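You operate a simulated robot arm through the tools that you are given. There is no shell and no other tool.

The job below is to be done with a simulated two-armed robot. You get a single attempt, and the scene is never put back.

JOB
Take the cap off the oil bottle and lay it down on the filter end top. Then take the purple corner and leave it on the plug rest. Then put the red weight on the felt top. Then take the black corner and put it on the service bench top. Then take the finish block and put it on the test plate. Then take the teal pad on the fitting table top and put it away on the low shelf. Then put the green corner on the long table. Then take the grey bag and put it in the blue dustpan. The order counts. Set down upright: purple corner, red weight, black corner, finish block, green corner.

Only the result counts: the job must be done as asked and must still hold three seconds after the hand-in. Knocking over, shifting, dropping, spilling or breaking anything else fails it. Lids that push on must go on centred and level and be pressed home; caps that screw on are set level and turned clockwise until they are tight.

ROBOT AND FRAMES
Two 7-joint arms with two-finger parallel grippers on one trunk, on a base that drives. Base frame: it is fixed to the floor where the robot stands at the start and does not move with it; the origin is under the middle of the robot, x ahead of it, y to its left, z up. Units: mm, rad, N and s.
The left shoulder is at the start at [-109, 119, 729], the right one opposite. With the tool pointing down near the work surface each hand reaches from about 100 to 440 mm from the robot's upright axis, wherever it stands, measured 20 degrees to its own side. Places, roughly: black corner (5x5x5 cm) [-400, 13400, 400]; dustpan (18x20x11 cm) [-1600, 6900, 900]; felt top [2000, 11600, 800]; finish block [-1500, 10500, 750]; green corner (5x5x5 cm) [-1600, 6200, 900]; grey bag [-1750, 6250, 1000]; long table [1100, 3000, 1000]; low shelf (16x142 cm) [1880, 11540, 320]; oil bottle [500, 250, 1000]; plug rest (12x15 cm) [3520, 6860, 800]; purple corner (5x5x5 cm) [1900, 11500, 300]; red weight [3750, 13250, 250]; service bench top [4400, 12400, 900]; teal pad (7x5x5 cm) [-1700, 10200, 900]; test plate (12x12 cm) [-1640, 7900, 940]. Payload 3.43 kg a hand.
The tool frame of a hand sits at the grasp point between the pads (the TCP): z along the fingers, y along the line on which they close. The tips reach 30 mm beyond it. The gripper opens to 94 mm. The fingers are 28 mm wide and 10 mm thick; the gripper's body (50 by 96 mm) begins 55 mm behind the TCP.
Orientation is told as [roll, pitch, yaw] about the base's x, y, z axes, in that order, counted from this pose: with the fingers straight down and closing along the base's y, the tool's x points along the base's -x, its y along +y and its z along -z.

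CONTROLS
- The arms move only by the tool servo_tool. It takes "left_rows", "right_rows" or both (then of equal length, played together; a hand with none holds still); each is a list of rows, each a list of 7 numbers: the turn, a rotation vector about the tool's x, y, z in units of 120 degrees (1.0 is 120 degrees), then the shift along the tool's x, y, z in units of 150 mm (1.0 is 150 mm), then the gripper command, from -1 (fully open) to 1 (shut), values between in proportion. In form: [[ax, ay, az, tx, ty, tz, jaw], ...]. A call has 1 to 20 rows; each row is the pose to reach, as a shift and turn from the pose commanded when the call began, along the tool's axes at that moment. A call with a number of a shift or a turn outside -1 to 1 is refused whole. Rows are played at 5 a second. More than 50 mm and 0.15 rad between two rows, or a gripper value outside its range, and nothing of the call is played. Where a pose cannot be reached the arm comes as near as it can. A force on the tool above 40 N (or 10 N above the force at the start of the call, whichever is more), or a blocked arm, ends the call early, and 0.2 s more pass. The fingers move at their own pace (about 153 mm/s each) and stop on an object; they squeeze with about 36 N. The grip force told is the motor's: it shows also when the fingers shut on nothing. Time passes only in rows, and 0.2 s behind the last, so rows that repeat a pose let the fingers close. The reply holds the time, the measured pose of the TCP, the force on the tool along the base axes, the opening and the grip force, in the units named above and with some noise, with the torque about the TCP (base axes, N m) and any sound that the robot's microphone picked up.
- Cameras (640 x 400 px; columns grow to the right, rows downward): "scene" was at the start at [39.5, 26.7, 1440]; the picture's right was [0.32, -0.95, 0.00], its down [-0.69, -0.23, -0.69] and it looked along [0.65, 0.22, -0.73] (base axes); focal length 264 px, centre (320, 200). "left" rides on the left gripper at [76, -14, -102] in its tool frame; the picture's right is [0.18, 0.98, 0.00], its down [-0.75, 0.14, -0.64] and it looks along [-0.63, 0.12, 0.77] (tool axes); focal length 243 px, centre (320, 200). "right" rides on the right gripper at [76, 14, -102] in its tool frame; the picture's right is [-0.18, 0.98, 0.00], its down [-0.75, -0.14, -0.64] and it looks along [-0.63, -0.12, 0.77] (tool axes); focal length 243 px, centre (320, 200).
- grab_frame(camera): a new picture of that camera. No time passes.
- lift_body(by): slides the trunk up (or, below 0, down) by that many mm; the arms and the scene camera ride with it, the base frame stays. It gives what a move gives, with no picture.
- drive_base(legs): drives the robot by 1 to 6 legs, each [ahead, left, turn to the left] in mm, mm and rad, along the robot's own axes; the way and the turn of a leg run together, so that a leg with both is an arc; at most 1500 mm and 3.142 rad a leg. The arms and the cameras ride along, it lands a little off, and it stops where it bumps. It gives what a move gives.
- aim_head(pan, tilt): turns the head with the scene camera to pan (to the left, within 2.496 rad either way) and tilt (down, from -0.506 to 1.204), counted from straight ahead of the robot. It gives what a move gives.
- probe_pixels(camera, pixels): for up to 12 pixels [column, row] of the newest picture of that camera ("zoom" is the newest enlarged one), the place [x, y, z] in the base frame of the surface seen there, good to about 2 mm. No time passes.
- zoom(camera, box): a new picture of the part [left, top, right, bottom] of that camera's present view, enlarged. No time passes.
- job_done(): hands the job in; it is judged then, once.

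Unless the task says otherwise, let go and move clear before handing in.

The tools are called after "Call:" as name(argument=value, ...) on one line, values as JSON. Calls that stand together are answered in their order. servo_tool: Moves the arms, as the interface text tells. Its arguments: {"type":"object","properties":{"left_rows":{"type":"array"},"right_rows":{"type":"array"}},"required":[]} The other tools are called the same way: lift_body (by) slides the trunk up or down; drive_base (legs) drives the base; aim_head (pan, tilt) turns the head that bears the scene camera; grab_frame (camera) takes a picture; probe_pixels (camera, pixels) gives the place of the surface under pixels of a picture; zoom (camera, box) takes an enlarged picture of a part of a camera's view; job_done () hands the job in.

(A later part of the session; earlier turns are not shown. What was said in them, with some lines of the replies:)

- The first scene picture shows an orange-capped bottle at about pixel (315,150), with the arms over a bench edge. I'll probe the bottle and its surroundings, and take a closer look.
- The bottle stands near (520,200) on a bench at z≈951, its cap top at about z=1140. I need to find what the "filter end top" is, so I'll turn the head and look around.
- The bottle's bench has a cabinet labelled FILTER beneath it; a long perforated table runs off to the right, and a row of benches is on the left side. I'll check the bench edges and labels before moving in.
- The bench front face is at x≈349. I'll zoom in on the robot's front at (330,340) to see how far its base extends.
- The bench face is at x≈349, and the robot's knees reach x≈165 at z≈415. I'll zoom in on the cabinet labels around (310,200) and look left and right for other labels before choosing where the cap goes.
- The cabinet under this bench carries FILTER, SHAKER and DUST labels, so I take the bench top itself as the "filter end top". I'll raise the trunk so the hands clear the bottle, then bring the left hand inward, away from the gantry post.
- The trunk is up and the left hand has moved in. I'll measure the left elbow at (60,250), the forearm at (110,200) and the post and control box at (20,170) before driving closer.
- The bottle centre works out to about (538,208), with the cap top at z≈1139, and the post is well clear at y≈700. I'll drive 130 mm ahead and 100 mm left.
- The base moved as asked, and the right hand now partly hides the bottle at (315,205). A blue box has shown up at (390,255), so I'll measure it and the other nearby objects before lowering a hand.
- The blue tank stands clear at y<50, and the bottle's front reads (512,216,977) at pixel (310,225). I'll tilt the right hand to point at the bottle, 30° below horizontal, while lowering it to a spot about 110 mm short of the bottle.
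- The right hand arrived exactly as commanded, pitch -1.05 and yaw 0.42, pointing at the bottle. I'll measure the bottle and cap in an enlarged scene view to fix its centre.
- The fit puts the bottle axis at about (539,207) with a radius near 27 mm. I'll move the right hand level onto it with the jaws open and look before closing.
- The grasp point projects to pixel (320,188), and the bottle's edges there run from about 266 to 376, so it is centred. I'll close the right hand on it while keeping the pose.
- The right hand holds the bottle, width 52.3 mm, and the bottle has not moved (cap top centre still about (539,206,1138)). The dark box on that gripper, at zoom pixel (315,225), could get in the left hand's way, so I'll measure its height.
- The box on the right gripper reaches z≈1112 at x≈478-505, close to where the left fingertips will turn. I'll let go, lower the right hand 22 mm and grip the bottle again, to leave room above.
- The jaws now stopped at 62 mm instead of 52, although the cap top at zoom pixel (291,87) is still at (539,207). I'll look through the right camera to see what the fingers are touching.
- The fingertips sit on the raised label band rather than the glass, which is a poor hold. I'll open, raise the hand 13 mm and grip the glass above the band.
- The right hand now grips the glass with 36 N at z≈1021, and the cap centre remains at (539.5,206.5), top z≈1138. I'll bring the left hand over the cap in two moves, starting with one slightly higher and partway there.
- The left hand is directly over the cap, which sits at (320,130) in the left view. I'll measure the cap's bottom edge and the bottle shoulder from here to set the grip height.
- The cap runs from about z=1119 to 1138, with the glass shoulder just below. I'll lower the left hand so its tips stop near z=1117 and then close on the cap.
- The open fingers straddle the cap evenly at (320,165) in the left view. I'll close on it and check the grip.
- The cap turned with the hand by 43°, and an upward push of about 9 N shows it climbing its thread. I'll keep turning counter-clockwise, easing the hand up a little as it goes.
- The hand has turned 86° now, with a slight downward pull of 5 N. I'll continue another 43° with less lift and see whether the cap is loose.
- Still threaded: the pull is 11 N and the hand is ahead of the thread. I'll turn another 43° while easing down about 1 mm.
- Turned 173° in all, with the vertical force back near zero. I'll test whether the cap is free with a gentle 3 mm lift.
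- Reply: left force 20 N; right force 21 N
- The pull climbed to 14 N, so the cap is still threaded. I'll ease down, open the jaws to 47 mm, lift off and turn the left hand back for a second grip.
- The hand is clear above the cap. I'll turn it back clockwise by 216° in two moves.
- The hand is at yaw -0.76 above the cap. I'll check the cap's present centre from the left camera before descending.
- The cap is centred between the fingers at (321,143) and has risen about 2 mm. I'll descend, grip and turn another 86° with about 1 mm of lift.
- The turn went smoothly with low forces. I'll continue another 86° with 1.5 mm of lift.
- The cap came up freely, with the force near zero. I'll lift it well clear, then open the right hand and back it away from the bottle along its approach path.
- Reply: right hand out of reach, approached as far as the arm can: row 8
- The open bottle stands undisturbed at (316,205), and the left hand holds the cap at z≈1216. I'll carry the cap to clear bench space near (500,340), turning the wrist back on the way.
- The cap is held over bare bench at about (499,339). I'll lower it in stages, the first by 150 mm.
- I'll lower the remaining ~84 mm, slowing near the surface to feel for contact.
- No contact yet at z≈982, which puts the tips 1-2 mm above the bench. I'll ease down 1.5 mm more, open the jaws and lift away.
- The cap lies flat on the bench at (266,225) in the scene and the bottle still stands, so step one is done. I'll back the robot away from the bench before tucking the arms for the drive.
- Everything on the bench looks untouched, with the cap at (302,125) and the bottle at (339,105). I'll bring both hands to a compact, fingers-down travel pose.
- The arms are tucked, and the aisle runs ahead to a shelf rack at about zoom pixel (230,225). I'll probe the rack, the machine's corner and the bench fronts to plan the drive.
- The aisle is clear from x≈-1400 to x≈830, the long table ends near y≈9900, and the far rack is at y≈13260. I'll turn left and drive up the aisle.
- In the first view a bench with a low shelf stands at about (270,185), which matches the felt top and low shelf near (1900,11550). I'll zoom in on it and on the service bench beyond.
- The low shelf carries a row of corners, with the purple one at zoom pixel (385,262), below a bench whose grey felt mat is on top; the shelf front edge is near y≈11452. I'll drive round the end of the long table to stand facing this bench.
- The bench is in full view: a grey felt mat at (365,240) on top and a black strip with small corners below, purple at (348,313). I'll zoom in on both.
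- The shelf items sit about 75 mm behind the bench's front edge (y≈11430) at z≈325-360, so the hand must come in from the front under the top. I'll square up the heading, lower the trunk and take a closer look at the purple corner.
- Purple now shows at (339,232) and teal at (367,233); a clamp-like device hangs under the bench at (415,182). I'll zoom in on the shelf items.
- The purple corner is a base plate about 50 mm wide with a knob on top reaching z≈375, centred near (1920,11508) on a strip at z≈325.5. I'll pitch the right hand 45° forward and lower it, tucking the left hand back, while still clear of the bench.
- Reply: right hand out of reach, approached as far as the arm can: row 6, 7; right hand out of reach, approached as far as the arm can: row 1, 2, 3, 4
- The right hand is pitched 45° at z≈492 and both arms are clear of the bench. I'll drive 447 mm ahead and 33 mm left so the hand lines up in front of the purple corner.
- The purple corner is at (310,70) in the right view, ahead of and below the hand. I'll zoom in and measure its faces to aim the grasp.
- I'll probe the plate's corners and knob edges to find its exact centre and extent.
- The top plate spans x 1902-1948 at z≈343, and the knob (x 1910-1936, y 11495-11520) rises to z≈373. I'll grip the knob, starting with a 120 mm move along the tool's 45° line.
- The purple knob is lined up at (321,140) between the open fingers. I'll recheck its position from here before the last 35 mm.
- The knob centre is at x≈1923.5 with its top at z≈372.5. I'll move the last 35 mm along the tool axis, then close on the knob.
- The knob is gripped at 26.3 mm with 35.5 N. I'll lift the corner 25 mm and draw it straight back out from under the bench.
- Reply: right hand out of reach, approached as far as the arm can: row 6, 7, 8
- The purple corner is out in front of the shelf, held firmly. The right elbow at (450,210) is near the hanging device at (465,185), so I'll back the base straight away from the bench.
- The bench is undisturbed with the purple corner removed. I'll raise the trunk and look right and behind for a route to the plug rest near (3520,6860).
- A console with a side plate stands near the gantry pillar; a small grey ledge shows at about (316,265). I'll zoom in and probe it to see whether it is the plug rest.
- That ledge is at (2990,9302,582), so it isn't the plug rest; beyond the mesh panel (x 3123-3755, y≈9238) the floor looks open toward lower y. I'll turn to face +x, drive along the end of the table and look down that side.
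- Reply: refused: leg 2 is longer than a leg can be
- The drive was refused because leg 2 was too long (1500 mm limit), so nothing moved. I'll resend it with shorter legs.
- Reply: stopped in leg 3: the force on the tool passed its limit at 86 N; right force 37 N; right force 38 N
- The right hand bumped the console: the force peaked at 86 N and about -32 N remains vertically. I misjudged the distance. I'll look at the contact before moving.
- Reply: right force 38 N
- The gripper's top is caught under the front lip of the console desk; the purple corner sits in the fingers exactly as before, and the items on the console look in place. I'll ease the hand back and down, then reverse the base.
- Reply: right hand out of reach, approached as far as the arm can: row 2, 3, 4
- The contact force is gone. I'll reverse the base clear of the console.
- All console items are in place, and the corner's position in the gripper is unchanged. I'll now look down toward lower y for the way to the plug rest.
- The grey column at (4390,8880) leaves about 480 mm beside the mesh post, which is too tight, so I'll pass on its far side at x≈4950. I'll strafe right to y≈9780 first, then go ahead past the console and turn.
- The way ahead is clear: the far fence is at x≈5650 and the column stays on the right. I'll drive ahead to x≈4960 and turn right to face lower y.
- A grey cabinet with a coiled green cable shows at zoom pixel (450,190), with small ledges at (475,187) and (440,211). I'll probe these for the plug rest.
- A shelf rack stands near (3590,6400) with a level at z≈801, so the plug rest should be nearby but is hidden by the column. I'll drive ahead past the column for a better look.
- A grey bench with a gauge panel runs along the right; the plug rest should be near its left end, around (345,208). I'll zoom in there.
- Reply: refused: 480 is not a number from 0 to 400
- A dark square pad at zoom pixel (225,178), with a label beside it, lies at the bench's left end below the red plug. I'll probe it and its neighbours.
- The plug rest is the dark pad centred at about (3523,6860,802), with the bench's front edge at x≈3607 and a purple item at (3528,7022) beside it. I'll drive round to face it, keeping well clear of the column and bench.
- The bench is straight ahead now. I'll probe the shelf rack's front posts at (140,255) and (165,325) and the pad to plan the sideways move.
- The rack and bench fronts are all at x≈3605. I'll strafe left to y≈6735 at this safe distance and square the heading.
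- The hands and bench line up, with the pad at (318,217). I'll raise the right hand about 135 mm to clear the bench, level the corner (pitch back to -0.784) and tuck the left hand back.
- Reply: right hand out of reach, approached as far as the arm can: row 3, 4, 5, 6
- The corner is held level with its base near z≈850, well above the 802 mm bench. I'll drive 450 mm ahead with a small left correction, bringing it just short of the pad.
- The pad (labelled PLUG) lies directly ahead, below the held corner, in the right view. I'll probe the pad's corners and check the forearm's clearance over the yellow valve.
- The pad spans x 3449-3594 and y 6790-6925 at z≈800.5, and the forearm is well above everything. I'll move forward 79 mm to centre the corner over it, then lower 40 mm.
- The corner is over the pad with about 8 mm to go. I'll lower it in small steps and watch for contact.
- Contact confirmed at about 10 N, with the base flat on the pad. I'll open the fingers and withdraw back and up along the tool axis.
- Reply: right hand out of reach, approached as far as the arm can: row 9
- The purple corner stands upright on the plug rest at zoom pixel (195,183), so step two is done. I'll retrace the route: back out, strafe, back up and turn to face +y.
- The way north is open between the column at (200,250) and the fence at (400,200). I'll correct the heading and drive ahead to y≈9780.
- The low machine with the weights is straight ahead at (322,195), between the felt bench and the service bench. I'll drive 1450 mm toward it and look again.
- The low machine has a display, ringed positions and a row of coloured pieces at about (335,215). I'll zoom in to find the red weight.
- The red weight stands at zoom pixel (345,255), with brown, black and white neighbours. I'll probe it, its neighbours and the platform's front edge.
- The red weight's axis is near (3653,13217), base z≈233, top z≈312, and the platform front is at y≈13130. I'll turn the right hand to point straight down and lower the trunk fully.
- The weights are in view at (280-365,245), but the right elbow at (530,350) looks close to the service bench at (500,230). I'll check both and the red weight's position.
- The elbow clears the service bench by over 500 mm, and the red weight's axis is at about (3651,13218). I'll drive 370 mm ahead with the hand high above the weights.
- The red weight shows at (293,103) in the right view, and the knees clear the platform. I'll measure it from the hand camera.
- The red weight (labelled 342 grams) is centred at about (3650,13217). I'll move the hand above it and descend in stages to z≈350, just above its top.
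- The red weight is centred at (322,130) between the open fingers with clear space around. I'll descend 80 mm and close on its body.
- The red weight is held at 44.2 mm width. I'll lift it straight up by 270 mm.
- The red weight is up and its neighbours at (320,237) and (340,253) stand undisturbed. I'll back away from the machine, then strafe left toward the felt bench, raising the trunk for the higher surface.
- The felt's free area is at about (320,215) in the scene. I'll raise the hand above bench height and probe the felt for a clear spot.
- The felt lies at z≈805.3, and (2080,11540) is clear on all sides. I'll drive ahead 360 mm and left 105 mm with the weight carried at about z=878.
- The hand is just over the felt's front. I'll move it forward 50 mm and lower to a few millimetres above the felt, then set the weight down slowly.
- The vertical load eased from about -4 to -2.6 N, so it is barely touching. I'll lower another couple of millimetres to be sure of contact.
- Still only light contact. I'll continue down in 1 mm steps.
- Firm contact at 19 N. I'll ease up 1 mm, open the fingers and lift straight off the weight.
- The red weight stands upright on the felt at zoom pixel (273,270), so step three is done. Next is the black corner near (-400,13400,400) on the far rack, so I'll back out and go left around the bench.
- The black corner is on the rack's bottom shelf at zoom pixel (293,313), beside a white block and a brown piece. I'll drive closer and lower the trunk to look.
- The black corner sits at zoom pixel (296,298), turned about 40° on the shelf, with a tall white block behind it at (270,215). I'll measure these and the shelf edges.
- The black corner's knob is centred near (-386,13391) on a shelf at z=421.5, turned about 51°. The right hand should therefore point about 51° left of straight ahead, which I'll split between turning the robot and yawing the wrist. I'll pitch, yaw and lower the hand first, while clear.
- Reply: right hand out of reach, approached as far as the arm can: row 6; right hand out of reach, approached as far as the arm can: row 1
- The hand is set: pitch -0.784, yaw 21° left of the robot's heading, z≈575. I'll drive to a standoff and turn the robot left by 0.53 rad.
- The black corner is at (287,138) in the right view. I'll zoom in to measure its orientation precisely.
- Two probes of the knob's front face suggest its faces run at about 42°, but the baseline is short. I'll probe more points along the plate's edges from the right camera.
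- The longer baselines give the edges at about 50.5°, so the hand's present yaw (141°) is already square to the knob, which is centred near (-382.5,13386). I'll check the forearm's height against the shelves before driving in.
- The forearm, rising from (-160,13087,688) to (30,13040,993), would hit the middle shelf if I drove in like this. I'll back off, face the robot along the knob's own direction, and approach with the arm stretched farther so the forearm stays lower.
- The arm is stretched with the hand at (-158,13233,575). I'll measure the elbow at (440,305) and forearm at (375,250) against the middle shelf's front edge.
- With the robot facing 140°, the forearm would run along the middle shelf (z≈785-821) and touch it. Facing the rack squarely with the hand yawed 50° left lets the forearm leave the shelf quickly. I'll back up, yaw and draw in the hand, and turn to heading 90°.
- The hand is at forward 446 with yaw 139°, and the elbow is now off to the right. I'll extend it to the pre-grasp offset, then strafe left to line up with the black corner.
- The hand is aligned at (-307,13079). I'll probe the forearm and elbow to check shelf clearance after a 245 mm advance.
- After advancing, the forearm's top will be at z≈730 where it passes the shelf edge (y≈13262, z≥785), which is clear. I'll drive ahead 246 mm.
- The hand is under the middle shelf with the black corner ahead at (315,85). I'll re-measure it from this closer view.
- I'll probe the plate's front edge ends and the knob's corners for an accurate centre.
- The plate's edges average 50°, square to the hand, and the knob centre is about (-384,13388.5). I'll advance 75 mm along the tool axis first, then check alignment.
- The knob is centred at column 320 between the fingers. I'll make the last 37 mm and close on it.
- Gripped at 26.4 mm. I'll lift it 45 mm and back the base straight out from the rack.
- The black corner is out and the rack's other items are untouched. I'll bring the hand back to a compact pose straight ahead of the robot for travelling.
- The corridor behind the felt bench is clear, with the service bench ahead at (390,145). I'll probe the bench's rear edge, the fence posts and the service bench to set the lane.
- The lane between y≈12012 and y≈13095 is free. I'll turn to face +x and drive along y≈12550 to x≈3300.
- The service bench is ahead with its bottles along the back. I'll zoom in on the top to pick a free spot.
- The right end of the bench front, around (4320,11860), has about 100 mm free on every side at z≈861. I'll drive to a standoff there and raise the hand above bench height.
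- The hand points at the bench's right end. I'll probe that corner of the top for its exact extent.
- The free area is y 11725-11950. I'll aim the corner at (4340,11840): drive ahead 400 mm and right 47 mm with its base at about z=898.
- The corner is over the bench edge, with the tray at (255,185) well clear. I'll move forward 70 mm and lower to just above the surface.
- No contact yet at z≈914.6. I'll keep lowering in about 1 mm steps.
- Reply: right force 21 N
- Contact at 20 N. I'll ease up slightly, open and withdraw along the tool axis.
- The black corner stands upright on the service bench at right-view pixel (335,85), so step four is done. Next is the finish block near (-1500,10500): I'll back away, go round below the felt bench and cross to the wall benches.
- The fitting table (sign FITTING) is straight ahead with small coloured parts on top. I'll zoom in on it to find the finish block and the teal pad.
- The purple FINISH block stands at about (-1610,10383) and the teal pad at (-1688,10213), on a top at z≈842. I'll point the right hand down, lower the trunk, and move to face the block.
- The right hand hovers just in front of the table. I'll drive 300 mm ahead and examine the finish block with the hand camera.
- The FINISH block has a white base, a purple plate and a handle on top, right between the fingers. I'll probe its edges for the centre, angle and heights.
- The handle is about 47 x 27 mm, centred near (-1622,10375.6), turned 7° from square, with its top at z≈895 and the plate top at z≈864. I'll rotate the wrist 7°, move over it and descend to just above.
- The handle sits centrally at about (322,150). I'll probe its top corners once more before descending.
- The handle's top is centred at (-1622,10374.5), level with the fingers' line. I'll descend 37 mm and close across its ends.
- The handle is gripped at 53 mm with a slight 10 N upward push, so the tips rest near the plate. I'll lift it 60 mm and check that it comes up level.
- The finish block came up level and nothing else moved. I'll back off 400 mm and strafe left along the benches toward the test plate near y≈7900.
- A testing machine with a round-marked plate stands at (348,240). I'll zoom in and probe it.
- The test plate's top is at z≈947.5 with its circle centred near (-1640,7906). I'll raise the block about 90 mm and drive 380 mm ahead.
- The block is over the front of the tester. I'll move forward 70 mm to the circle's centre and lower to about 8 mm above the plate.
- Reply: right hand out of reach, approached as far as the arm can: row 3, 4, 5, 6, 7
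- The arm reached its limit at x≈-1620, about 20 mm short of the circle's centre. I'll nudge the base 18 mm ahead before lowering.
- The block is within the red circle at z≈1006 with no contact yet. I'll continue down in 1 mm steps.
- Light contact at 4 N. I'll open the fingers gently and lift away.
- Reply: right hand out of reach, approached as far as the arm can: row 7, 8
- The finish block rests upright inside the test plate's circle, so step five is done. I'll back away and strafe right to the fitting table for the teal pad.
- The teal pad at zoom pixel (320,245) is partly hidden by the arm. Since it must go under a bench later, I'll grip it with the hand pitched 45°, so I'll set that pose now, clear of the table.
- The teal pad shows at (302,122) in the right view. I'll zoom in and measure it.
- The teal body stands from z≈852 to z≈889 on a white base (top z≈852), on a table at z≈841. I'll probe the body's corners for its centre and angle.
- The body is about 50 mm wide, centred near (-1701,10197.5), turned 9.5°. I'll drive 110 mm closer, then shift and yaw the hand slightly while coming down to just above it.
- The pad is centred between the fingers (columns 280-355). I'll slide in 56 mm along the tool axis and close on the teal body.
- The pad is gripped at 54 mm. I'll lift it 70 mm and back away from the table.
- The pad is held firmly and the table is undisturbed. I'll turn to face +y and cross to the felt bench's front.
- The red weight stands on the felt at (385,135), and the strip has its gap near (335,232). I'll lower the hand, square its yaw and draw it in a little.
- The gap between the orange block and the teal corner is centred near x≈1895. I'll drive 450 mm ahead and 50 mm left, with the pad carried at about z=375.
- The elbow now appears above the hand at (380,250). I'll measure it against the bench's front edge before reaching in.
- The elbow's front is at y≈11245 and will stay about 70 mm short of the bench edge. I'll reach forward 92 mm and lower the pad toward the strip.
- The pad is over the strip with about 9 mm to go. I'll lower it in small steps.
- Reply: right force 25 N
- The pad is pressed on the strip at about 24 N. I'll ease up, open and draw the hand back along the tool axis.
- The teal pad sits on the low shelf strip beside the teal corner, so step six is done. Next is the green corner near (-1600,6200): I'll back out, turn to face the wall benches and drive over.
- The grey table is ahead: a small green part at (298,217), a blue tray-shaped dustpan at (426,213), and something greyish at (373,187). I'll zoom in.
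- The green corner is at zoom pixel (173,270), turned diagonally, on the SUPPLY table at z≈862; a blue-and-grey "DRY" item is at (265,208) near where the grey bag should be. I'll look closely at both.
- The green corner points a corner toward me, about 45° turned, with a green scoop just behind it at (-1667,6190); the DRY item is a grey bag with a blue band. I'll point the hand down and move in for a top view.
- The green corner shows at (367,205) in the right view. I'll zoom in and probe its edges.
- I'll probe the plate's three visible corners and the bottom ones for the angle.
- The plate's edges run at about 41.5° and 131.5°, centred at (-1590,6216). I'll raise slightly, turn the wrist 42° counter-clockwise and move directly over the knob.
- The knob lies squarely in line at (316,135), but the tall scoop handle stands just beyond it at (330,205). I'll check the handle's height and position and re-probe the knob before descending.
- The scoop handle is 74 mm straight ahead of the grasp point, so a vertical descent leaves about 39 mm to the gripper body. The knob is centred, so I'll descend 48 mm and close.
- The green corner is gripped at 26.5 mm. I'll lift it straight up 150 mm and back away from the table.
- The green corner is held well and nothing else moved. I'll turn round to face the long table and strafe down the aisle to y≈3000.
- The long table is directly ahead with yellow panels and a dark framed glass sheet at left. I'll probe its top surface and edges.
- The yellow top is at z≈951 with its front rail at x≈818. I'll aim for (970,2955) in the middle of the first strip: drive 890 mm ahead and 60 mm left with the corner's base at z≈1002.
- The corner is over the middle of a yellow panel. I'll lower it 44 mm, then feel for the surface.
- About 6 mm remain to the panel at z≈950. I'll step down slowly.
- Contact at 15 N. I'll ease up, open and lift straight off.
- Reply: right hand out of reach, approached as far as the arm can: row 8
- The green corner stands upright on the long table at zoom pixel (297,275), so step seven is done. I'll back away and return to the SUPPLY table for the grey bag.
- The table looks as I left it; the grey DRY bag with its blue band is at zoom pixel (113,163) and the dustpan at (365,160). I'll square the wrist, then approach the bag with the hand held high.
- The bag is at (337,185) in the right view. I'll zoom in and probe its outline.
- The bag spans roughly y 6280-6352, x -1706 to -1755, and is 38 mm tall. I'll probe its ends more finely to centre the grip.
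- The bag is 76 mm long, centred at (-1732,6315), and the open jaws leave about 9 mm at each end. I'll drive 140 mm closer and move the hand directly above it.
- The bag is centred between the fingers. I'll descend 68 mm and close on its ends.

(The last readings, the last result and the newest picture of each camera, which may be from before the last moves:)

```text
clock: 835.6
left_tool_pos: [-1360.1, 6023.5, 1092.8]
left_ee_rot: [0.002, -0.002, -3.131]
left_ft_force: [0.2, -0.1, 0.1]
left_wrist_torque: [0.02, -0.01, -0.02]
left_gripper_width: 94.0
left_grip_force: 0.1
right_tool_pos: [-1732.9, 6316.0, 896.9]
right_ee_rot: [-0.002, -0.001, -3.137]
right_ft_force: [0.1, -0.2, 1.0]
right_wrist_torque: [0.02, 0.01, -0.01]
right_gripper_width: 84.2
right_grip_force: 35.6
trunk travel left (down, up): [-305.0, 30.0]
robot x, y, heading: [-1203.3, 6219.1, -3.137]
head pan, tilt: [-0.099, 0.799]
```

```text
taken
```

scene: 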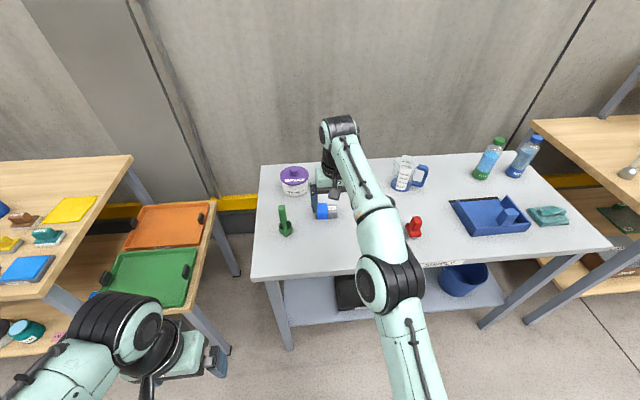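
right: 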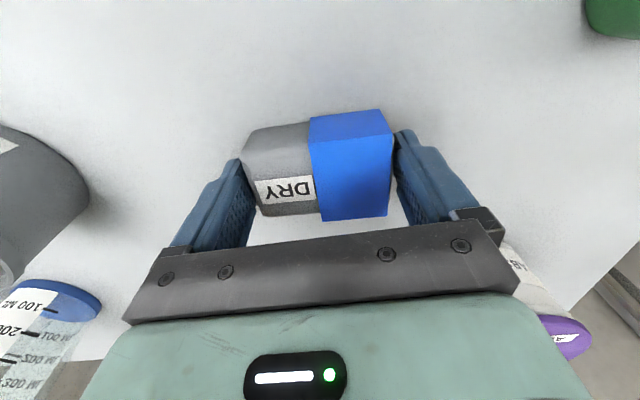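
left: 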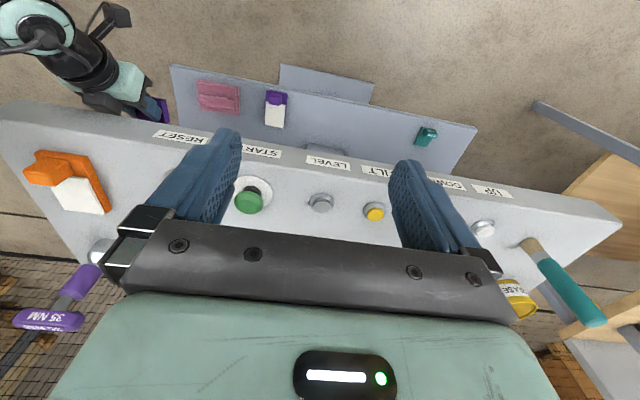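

The jaws closed at 84 mm with full force. I'll lift 40 mm and check that the bag comes up with the hand.

Call:
servo_tool(right_rows=[[0, 0, 0, 0, 0, -0.03, 1], [0, 0, 0, 0, 0, -0.1, 1], [0, 0, 0, 0, 0, -0.2, 1], [0, 0, 0, 0, 0, -0.3, 1], [0, 0, 0, 0, 0, -0.3, 1]])

Call:
grab_frame(camera="right")

Call:
zoom(camera="scene", box=[260, 120, 420, 260])

```text
clock: 836.8
left_tool_pos: [-1360.6, 6023.8, 1093.8]
left_ee_rot: [0.003, -0.004, -3.131]
left_ft_force: [0.1, 0.3, 0.3]
left_wrist_torque: [0.0, 0.0, -0.02]
left_gripper_width: 94.1
left_grip_force: 0.0
right_tool_pos: [-1732.6, 6313.3, 942.5]
right_ee_rot: [-0.003, -0.001, -3.136]
right_ft_force: [0.0, -0.1, -0.7]
right_wrist_torque: [0.0, 0.01, 0.02]
right_gripper_width: 84.4
right_grip_force: 36.2
trunk travel left (down, up): [-305.0, 30.0]
robot x, y, heading: [-1200.8, 6224.1, -3.138]
head pan, tilt: [-0.099, 0.799]
```

```text
taken
```

right: 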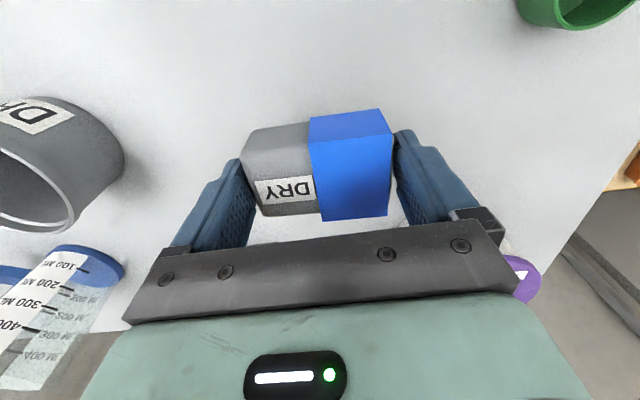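

```text
2.86 times, centred on (340, 190) of scene
```

zoom: 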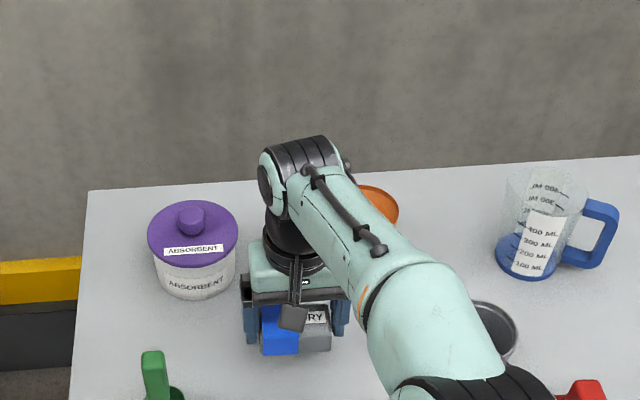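

The whole bag, band included, is lifted. I'll raise it further and back off from the table.

Call:
servo_tool(right_rows=[[0, 0, 0, 0, 0, -0.25, 1], [0, 0, 0, 0, 0, -0.5, 1], [0, 0, 0, 0, 0, -0.75, 1], [0, 0, 0, 0, 0, -0.95, 1]])

Call:
drive_base(legs=[[-350, 0, 0], [0, -560, 0]])

Call:
aim_head(pan=-0.1, tilt=0.7)

Call:
grab_frame(camera="scene")

Call:
grab_frame(camera="right")

```text
clock: 837.8
left_tool_pos: [-1358.8, 6024.7, 1091.8]
left_ee_rot: [0.002, -0.003, -3.131]
left_ft_force: [-0.5, -0.6, 1.0]
left_wrist_torque: [0.02, 0.02, -0.02]
left_gripper_width: 94.1
left_grip_force: 0.0
right_tool_pos: [-1722.8, 6314.3, 1073.0]
right_ee_rot: [-0.003, 0.003, -3.137]
right_ft_force: [-0.2, -0.6, 0.6]
right_wrist_torque: [0.01, 0.02, -0.02]
right_gripper_width: 84.2
right_grip_force: 36.1
right hand out of reach, approached as far as the arm can: row 4
trunk travel left (down, up): [-305.0, 30.0]
robot x, y, heading: [-1200.2, 6222.1, -3.141]
head pan, tilt: [-0.099, 0.799]
```

```text
clock: 845.1
left_tool_pos: [-1012.0, 6586.5, 1090.9]
left_ee_rot: [0.002, -0.003, 3.13]
left_ft_force: [0.4, 0.6, 0.7]
left_wrist_torque: [0.02, 0.02, -0.01]
left_gripper_width: 94.0
left_grip_force: 0.1
right_tool_pos: [-1370.9, 6884.9, 1071.0]
right_ee_rot: [-0.002, 0.001, 3.126]
right_ft_force: [-0.2, 0.5, 0.1]
right_wrist_torque: [0.0, 0.0, 0.0]
right_gripper_width: 83.9
right_grip_force: 36.1
trunk travel left (down, up): [-305.0, 30.0]
robot x, y, heading: [-849.3, 6785.4, 3.128]
head pan, tilt: [-0.099, 0.799]
```

```text
clock: 845.7
left_tool_pos: [-1014.8, 6586.6, 1091.6]
left_ee_rot: [0.002, -0.003, 3.13]
left_ft_force: [0.1, 0.0, -0.8]
left_wrist_torque: [0.01, 0.01, -0.03]
left_gripper_width: 94.2
left_grip_force: 0.0
right_tool_pos: [-1371.3, 6885.0, 1071.3]
right_ee_rot: [-0.004, 0.001, 3.125]
right_ft_force: [-0.2, 0.0, -0.5]
right_wrist_torque: [0.03, -0.03, 0.0]
right_gripper_width: 83.7
right_grip_force: 36.1
trunk travel left (down, up): [-305.0, 30.0]
robot x, y, heading: [-852.8, 6783.4, 3.122]
head pan, tilt: [-0.099, 0.7]
```

```text
taken
```

scene: 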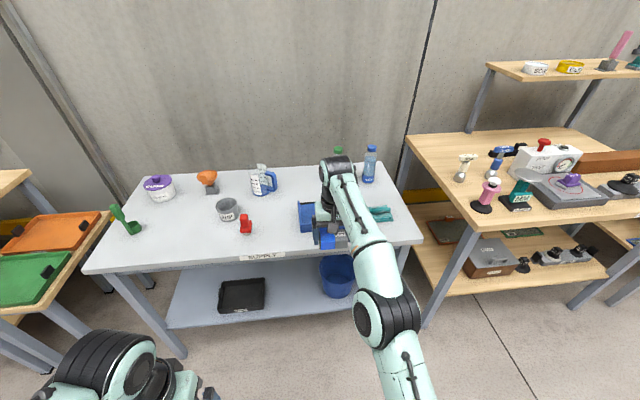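

```text
taken
```

right: 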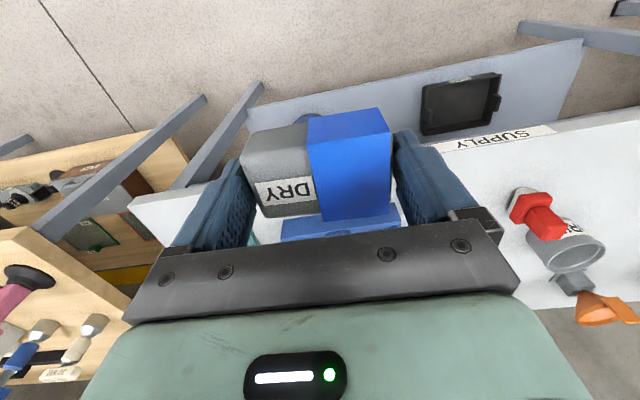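

The bag is held at z≈1071, but the arm hides the dustpan. I'll strafe right 250 mm for a clear look at it.

Call:
drive_base(legs=[[0, -250, 0.01]])

Call:
aim_head(pan=0.15, tilt=0.7)

Call:
grab_frame(camera="scene")

Call:
zoom(camera="scene", box=[240, 140, 360, 240])

```text
clock: 848.5
left_tool_pos: [-1008.1, 6836.1, 1091.9]
left_ee_rot: [0.0, -0.004, -3.139]
left_ft_force: [0.1, -0.7, -0.1]
left_wrist_torque: [0.0, 0.01, 0.0]
left_gripper_width: 94.1
left_grip_force: 0.1
right_tool_pos: [-1370.0, 7128.3, 1073.7]
right_ee_rot: [-0.003, 0.0, 3.141]
right_ft_force: [0.1, -0.1, -1.2]
right_wrist_torque: [0.0, -0.01, -0.02]
right_gripper_width: 83.7
right_grip_force: 36.5
trunk travel left (down, up): [-305.0, 30.0]
robot x, y, heading: [-848.8, 7034.1, 3.142]
head pan, tilt: [-0.099, 0.7]
```

```text
clock: 849.3
left_tool_pos: [-1008.7, 6834.6, 1092.1]
left_ee_rot: [0.001, -0.004, -3.14]
left_ft_force: [-0.1, 0.4, 0.5]
left_wrist_torque: [-0.03, -0.01, 0.01]
left_gripper_width: 94.2
left_grip_force: 0.0
right_tool_pos: [-1368.7, 7127.7, 1073.0]
right_ee_rot: [-0.002, 0.0, 3.139]
right_ft_force: [-0.5, -0.5, -1.6]
right_wrist_torque: [-0.03, 0.01, 0.0]
right_gripper_width: 83.8
right_grip_force: 35.6
trunk travel left (down, up): [-305.0, 30.0]
robot x, y, heading: [-851.2, 7032.5, 3.138]
head pan, tilt: [0.15, 0.7]
```

```text
taken
```

scene: 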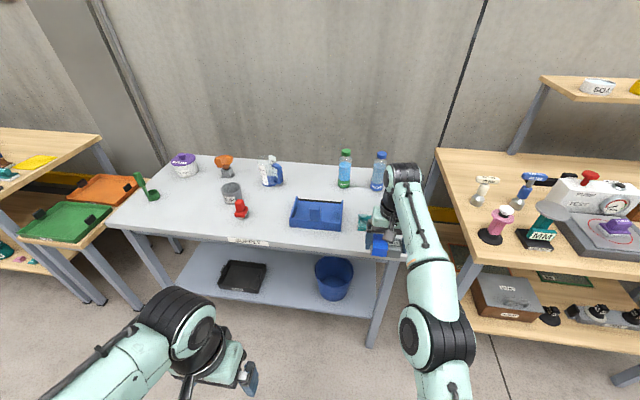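

```text
4.00 times, centred on (300, 190) of scene
```

zoom: 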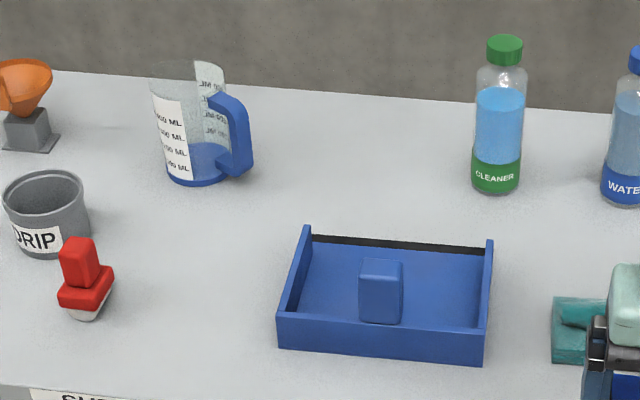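

The dustpan shows clearly at zoom (385,295): a front wall, two side walls, a dark lip at the back, and a handle block at (380,290). I'll probe its floor, walls and block.

Call:
probe_pixels(camera="zoom", pixels=[[330, 290], [440, 290], [380, 252], [330, 262], [380, 266], [380, 300], [364, 290], [400, 290], [285, 312], [307, 232], [488, 315], [490, 245]])

Call:
probe_pixels(camera="zoom", pixels=[[380, 335], [400, 244], [340, 310], [450, 315], [365, 262], [400, 262], [340, 240], [450, 250], [395, 268], [365, 270], [310, 290], [475, 290]])

```text
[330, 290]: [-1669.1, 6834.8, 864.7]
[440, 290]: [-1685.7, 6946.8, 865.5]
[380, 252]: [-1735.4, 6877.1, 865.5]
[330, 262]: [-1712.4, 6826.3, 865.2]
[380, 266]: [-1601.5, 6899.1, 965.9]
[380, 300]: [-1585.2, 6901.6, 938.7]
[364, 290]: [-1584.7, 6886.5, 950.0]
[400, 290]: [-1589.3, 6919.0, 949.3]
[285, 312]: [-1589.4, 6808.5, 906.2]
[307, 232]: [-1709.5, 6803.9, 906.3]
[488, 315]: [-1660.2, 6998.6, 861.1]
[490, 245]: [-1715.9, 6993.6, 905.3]
```

```text
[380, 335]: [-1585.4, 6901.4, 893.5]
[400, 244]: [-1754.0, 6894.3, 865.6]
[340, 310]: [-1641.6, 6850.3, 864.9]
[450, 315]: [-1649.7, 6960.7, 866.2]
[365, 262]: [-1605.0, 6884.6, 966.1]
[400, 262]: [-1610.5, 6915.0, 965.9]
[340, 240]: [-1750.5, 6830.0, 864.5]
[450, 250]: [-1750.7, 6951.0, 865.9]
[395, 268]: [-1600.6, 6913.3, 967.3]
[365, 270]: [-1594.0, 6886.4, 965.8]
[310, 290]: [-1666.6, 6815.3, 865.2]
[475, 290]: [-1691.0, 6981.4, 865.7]
```

The pan's floor is at z≈865.3, its walls at y≈6808 and 6993 and back lip at x≈-1755, and the block (y 6884-6918) tops out at z≈966. I'll aim the bag at (-1705,6878): strafe back left, then drive in high.

Call:
drive_base(legs=[[0, 252, 0.003], [325, 0, 0]])

Call:
grab_frame(camera="right")

Call:
grab_frame(camera="left")

```text
clock: 853.9
left_tool_pos: [-1328.9, 6585.4, 1091.5]
left_ee_rot: [0.002, -0.004, 3.138]
left_ft_force: [-0.3, 1.0, -0.5]
left_wrist_torque: [0.01, -0.01, -0.02]
left_gripper_width: 94.0
left_grip_force: 0.1
right_tool_pos: [-1689.1, 6881.0, 1073.3]
right_ee_rot: [-0.002, 0.0, 3.135]
right_ft_force: [-0.9, -0.4, -0.6]
right_wrist_torque: [0.0, -0.03, 0.01]
right_gripper_width: 83.6
right_grip_force: 35.7
trunk travel left (down, up): [-305.0, 30.0]
robot x, y, heading: [-1169.0, 6783.8, 3.135]
head pan, tilt: [0.15, 0.7]
```

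```text
taken
```

right: 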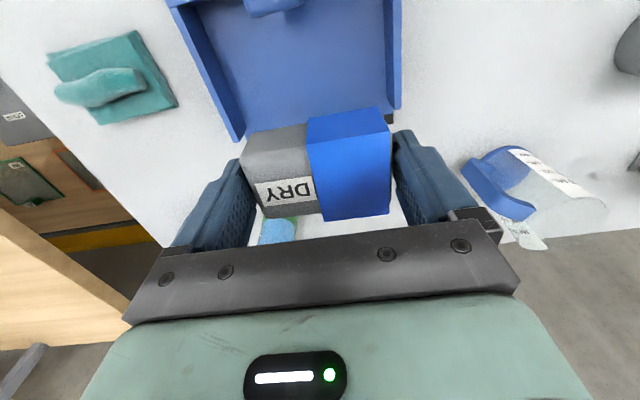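

```text
taken
```

left: 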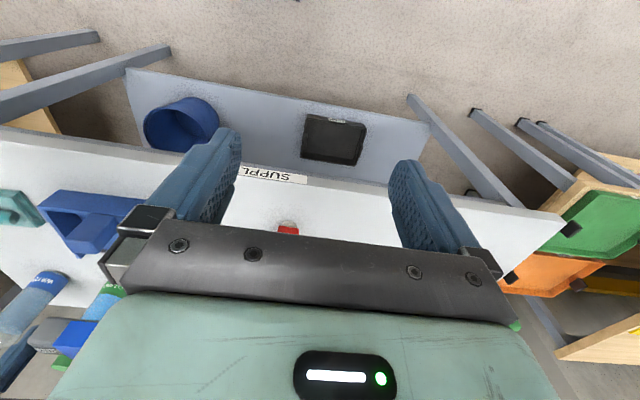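

The bag is nearly over the pan at (-1689,6881). I'll lower it to z≈980 while shifting 16 mm forward, then check the view.

Call:
servo_tool(right_rows=[[0, 0, 0, 0, 0.01, 0.15, 1], [0, 0, 0, -0.04, 0.02, 0.3, 1], [0, 0, 0, -0.08, 0.02, 0.45, 1], [0, 0, 0, -0.107, 0.02, 0.62, 1], [0, 0, 0, -0.107, 0.02, 0.62, 1]])

Call:
grab_frame(camera="right")

Call:
aim_head(pan=-0.2, tilt=0.9)

Call:
grab_frame(camera="scene")

Call:
zoom(camera="scene", box=[240, 100, 400, 240])

```text
clock: 855.1
left_tool_pos: [-1329.1, 6584.3, 1090.9]
left_ee_rot: [0.002, -0.004, 3.138]
left_ft_force: [0.6, 0.7, 0.1]
left_wrist_torque: [0.0, -0.03, 0.03]
left_gripper_width: 93.9
left_grip_force: 0.0
right_tool_pos: [-1705.8, 6878.1, 979.4]
right_ee_rot: [-0.003, -0.001, 3.133]
right_ft_force: [0.3, -1.0, -0.6]
right_wrist_torque: [0.0, 0.03, 0.0]
right_gripper_width: 83.6
right_grip_force: 36.2
trunk travel left (down, up): [-305.0, 30.0]
robot x, y, heading: [-1169.0, 6781.5, 3.127]
head pan, tilt: [0.15, 0.7]
```

```text
taken
```

right: 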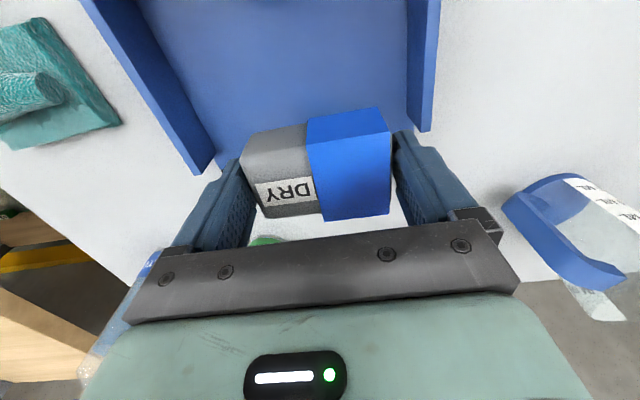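

```text
clock: 855.9
left_tool_pos: [-1329.6, 6585.8, 1092.4]
left_ee_rot: [0.001, -0.003, 3.14]
left_ft_force: [-0.3, -0.2, -0.7]
left_wrist_torque: [0.02, 0.02, -0.02]
left_gripper_width: 94.2
left_grip_force: 0.1
right_tool_pos: [-1705.1, 6878.9, 979.8]
right_ee_rot: [-0.003, 0.0, 3.132]
right_ft_force: [0.8, -1.2, -1.2]
right_wrist_torque: [-0.03, 0.01, 0.02]
right_gripper_width: 84.0
right_grip_force: 36.3
trunk travel left (down, up): [-305.0, 30.0]
robot x, y, heading: [-1165.6, 6785.8, 3.131]
head pan, tilt: [-0.201, 0.901]
```

```text
taken
```

scene: 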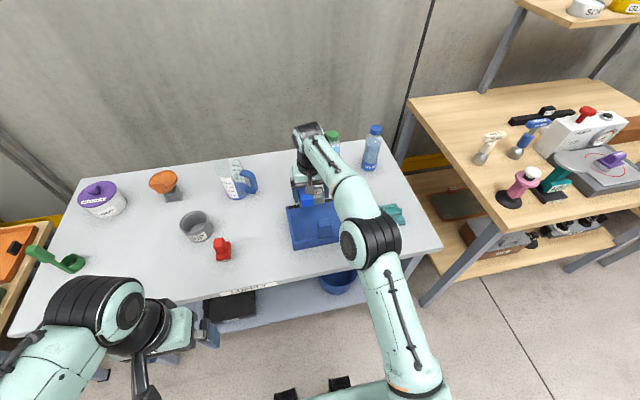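

```text
2.86 times, centred on (320, 170) of scene
```

zoom: 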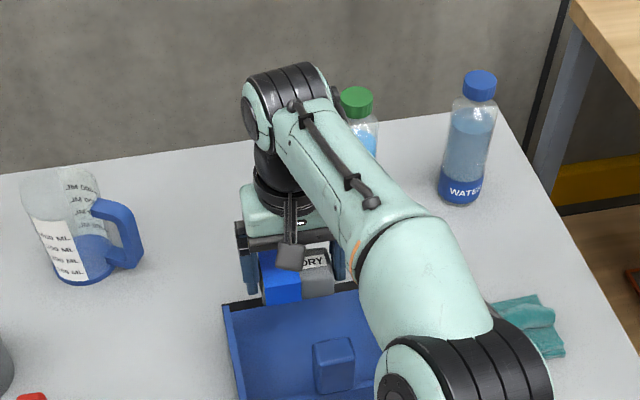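

The bag is over the rear half of the pan, inside both side walls. I'll lower it to about 7 mm above the pan's floor.

Call:
servo_tool(right_rows=[[0, 0, 0, 0.02, 0, 0.12, 1], [0, 0, 0, 0.02, 0, 0.24, 1], [0, 0, 0, 0.02, 0, 0.36, 1], [0, 0, 0, 0.02, 0, 0.44, 1], [0, 0, 0, 0.02, 0, 0.475, 1], [0, 0, 0, 0.02, 0, 0.475, 1]])

Call:
grab_frame(camera="right")

Call:
zoom(camera="scene", box=[260, 140, 380, 260])

```text
clock: 857.3
left_tool_pos: [-1329.9, 6585.2, 1092.7]
left_ee_rot: [0.002, -0.003, 3.14]
left_ft_force: [-0.7, 0.1, 1.0]
left_wrist_torque: [0.0, 0.0, 0.0]
left_gripper_width: 94.0
left_grip_force: 0.0
right_tool_pos: [-1701.0, 6879.8, 909.8]
right_ee_rot: [-0.003, -0.001, 3.131]
right_ft_force: [0.6, -0.1, -1.0]
right_wrist_torque: [-0.02, 0.0, 0.02]
right_gripper_width: 83.6
right_grip_force: 36.3
trunk travel left (down, up): [-305.0, 30.0]
robot x, y, heading: [-1169.1, 6780.0, 3.13]
head pan, tilt: [-0.201, 0.901]
```

```text
taken
```

right: 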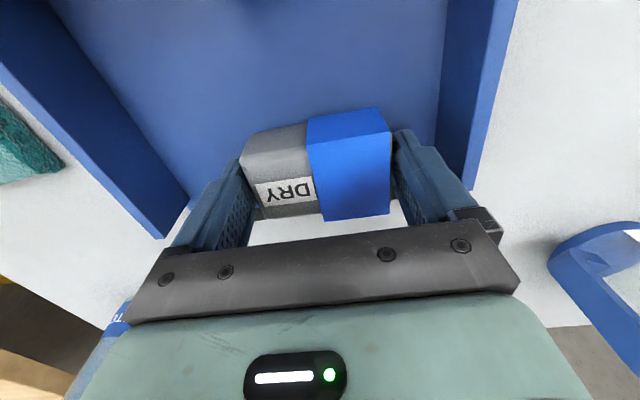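

```text
3.33 times, centred on (320, 200) of scene
```

zoom: 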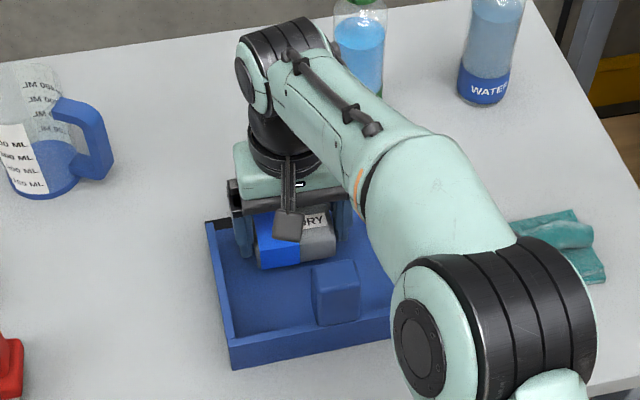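

The bag is inside the pan, with the wrist camera clear of the block. I'll shift it 8 mm toward the middle and lower the last few millimetres, feeling for the floor.

Call:
servo_tool(right_rows=[[0, 0, 0, 0.03, 0, 0.01, 1], [0, 0, 0, 0.053, 0, 0.025, 1], [0, 0, 0, 0.053, 0, 0.035, 1], [0, 0, 0, 0.053, 0, 0.042, 1], [0, 0, 0, 0.053, 0, 0.048, 1]])

```text
clock: 858.5
left_tool_pos: [-1329.4, 6586.1, 1092.4]
left_ee_rot: [0.002, -0.002, 3.139]
left_ft_force: [-0.6, 0.0, 0.0]
left_wrist_torque: [0.0, 0.0, -0.02]
left_gripper_width: 94.1
left_grip_force: 0.0
right_tool_pos: [-1693.8, 6878.2, 902.2]
right_ee_rot: [-0.003, -0.001, 3.132]
right_ft_force: [0.5, 0.5, -0.6]
right_wrist_torque: [0.0, -0.02, -0.01]
right_gripper_width: 83.6
right_grip_force: 35.7
trunk travel left (down, up): [-305.0, 30.0]
robot x, y, heading: [-1164.9, 6782.0, 3.133]
head pan, tilt: [-0.201, 0.901]
```

Call:
servo_tool(right_rows=[[0, 0, 0, 0, 0, 0.007, 1], [0, 0, 0, 0, 0, 0.013, 1], [0, 0, 0, 0, 0, 0.013, 1]])

```text
clock: 859.3
left_tool_pos: [-1328.2, 6585.2, 1091.9]
left_ee_rot: [0.0, -0.003, 3.137]
left_ft_force: [-0.6, 0.1, 0.5]
left_wrist_torque: [0.04, -0.01, -0.01]
left_gripper_width: 94.0
left_grip_force: 0.1
right_tool_pos: [-1691.9, 6878.0, 901.0]
right_ee_rot: [-0.003, -0.002, 3.132]
right_ft_force: [-1.8, 1.7, 8.2]
right_wrist_torque: [0.01, -0.08, 0.02]
right_gripper_width: 83.5
right_grip_force: 36.1
trunk travel left (down, up): [-305.0, 30.0]
robot x, y, heading: [-1170.8, 6785.2, 3.133]
head pan, tilt: [-0.201, 0.901]
```

Contact with the pan's floor at 8 N. I'll open the fingers and lift straight up.

Call:
servo_tool(right_rows=[[0, 0, 0, 0, 0, 0, -0.85], [0, 0, 0, 0, 0, 0, -0.95], [0, 0, 0, 0, 0, 0, -1], [0, 0, 0, 0, 0, -0.05, -1], [0, 0, 0, 0, 0, -0.15, -1], [0, 0, 0, 0, 0, -0.35, -1], [0, 0, 0, 0, 0, -0.6, -1], [0, 0, 0, 0, 0, -0.85, -1]])

Call:
grab_frame(camera="right")

Call:
zoom(camera="scene", box=[260, 140, 380, 260])

```text
clock: 861.1
left_tool_pos: [-1329.3, 6586.0, 1091.7]
left_ee_rot: [0.001, -0.003, 3.138]
left_ft_force: [0.3, 0.0, -1.0]
left_wrist_torque: [-0.01, 0.01, 0.0]
left_gripper_width: 93.9
left_grip_force: 0.1
right_tool_pos: [-1692.0, 6877.7, 1028.6]
right_ee_rot: [-0.005, 0.003, 3.132]
right_ft_force: [0.0, -0.1, -0.4]
right_wrist_torque: [0.0, -0.01, 0.02]
right_gripper_width: 94.1
right_grip_force: 0.0
trunk travel left (down, up): [-305.0, 30.0]
robot x, y, heading: [-1166.8, 6782.4, 3.129]
head pan, tilt: [-0.201, 0.901]
```

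```text
taken
```

right: 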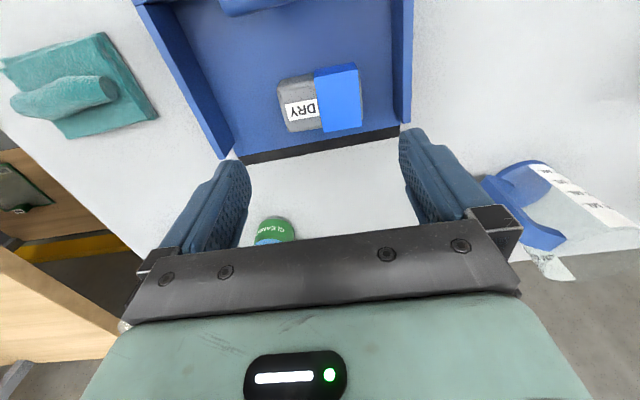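

```text
3.33 times, centred on (320, 200) of scene
```

zoom: 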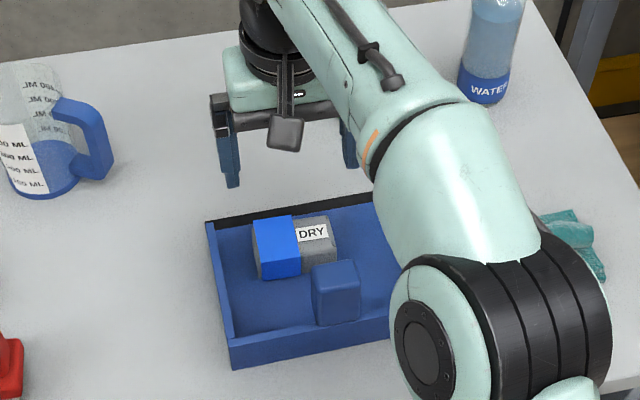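

The bag rests flat inside the dustpan at zoom pixel (295,248). I'll back clear of the table and look over it once more.

Call:
drive_base(legs=[[-600, 0, 0]])

Call:
aim_head(pan=0.0, tilt=0.5)

Call:
grab_frame(camera="scene")

Call:
zoom(camera="scene", box=[180, 130, 640, 260])

```text
clock: 864.4
left_tool_pos: [-740.2, 6579.0, 1093.1]
left_ee_rot: [0.001, -0.003, 3.137]
left_ft_force: [0.8, -0.9, 0.4]
left_wrist_torque: [-0.04, 0.01, 0.06]
left_gripper_width: 94.0
left_grip_force: 0.0
right_tool_pos: [-1101.1, 6874.7, 1028.0]
right_ee_rot: [-0.003, 0.001, 3.131]
right_ft_force: [0.3, -0.5, -0.3]
right_wrist_torque: [-0.02, 0.0, 0.02]
right_gripper_width: 93.9
right_grip_force: 0.2
trunk travel left (down, up): [-305.0, 30.0]
robot x, y, heading: [-576.0, 6773.4, 3.132]
head pan, tilt: [-0.201, 0.901]
```

```text
clock: 865.3
left_tool_pos: [-739.9, 6579.1, 1092.8]
left_ee_rot: [0.002, -0.003, 3.137]
left_ft_force: [-0.7, 0.4, 0.2]
left_wrist_torque: [0.0, 0.02, 0.02]
left_gripper_width: 94.0
left_grip_force: 0.0
right_tool_pos: [-1101.3, 6873.3, 1027.7]
right_ee_rot: [-0.004, 0.001, 3.131]
right_ft_force: [0.0, 0.2, -0.1]
right_wrist_torque: [-0.04, -0.01, 0.01]
right_gripper_width: 94.1
right_grip_force: 0.1
trunk travel left (down, up): [-305.0, 30.0]
robot x, y, heading: [-579.8, 6776.1, 3.128]
head pan, tilt: [0.0, 0.499]
```

```text
taken
```

scene: 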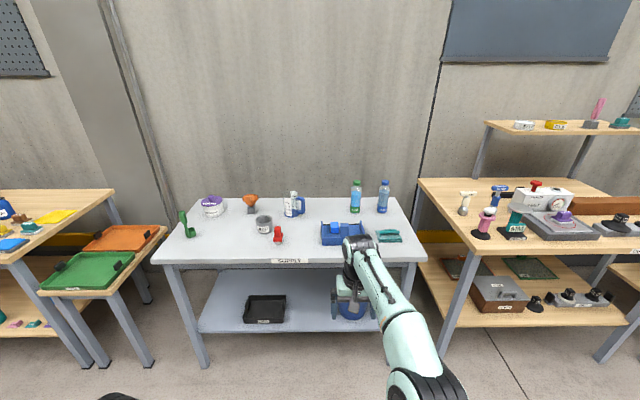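

```text
1.39 times, centred on (410, 195) of scene
```

zoom: 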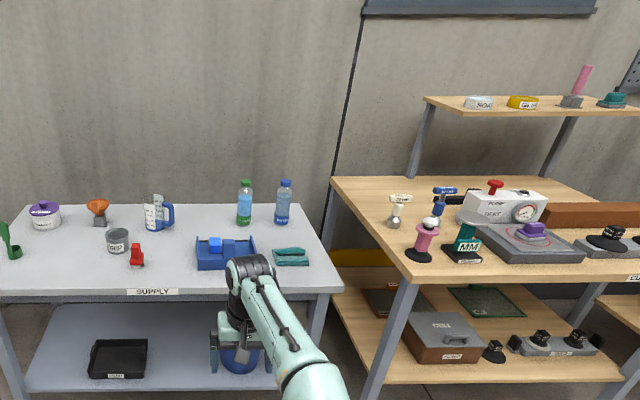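

The dustpan with the bag, the finish block on its plate and everything around them look right, both hands are empty and clear, and the console panel still measures x≈4505 as it did before the bump. All eight steps are done in order, so I'm handing in.

Call:
job_done()

```text
The job is handed in.
```

I did all eight steps in the order you gave and handed the job in. The hand-in was accepted, but the reply did not say whether it passed.

| Step | Result when last seen |
|---|---|
| Oil bottle cap | Unscrewed and lying flat on the bench; the bottle is still standing |
| Purple corner | Upright on the plug rest |
| Red weight | Upright on the grey felt mat |
| Black corner | Upright at the right end of the service bench top |
| Finish block | Upright inside the circle on the test plate |
| Teal pad | On the low shelf's black strip, next to the teal corner |
| Green corner | Upright on a yellow panel of the long table |
| Grey bag | Resting in the blue dustpan |

- **Console bump:** on the way to the plug rest I drove too far and the right hand hit the lift console's desk. The force peaked at 86 N before the robot stopped. The pictures afterwards showed nothing moved, and the console panel measured in the same place as before.
- **"Filter end top":** no place was listed for it. I took it to be the bench the bottle stands on, which has the FILTER cabinet underneath, and left the cap there.
- **"Grey bag":** I took this to be the grey DRY bag with the blue band on the SUPPLY table, the only item near the place you gave.
- **Not rechecked:** I only looked again at the SUPPLY table and the test plate right before handing in. The other results are as I last saw them after setting each thing down.
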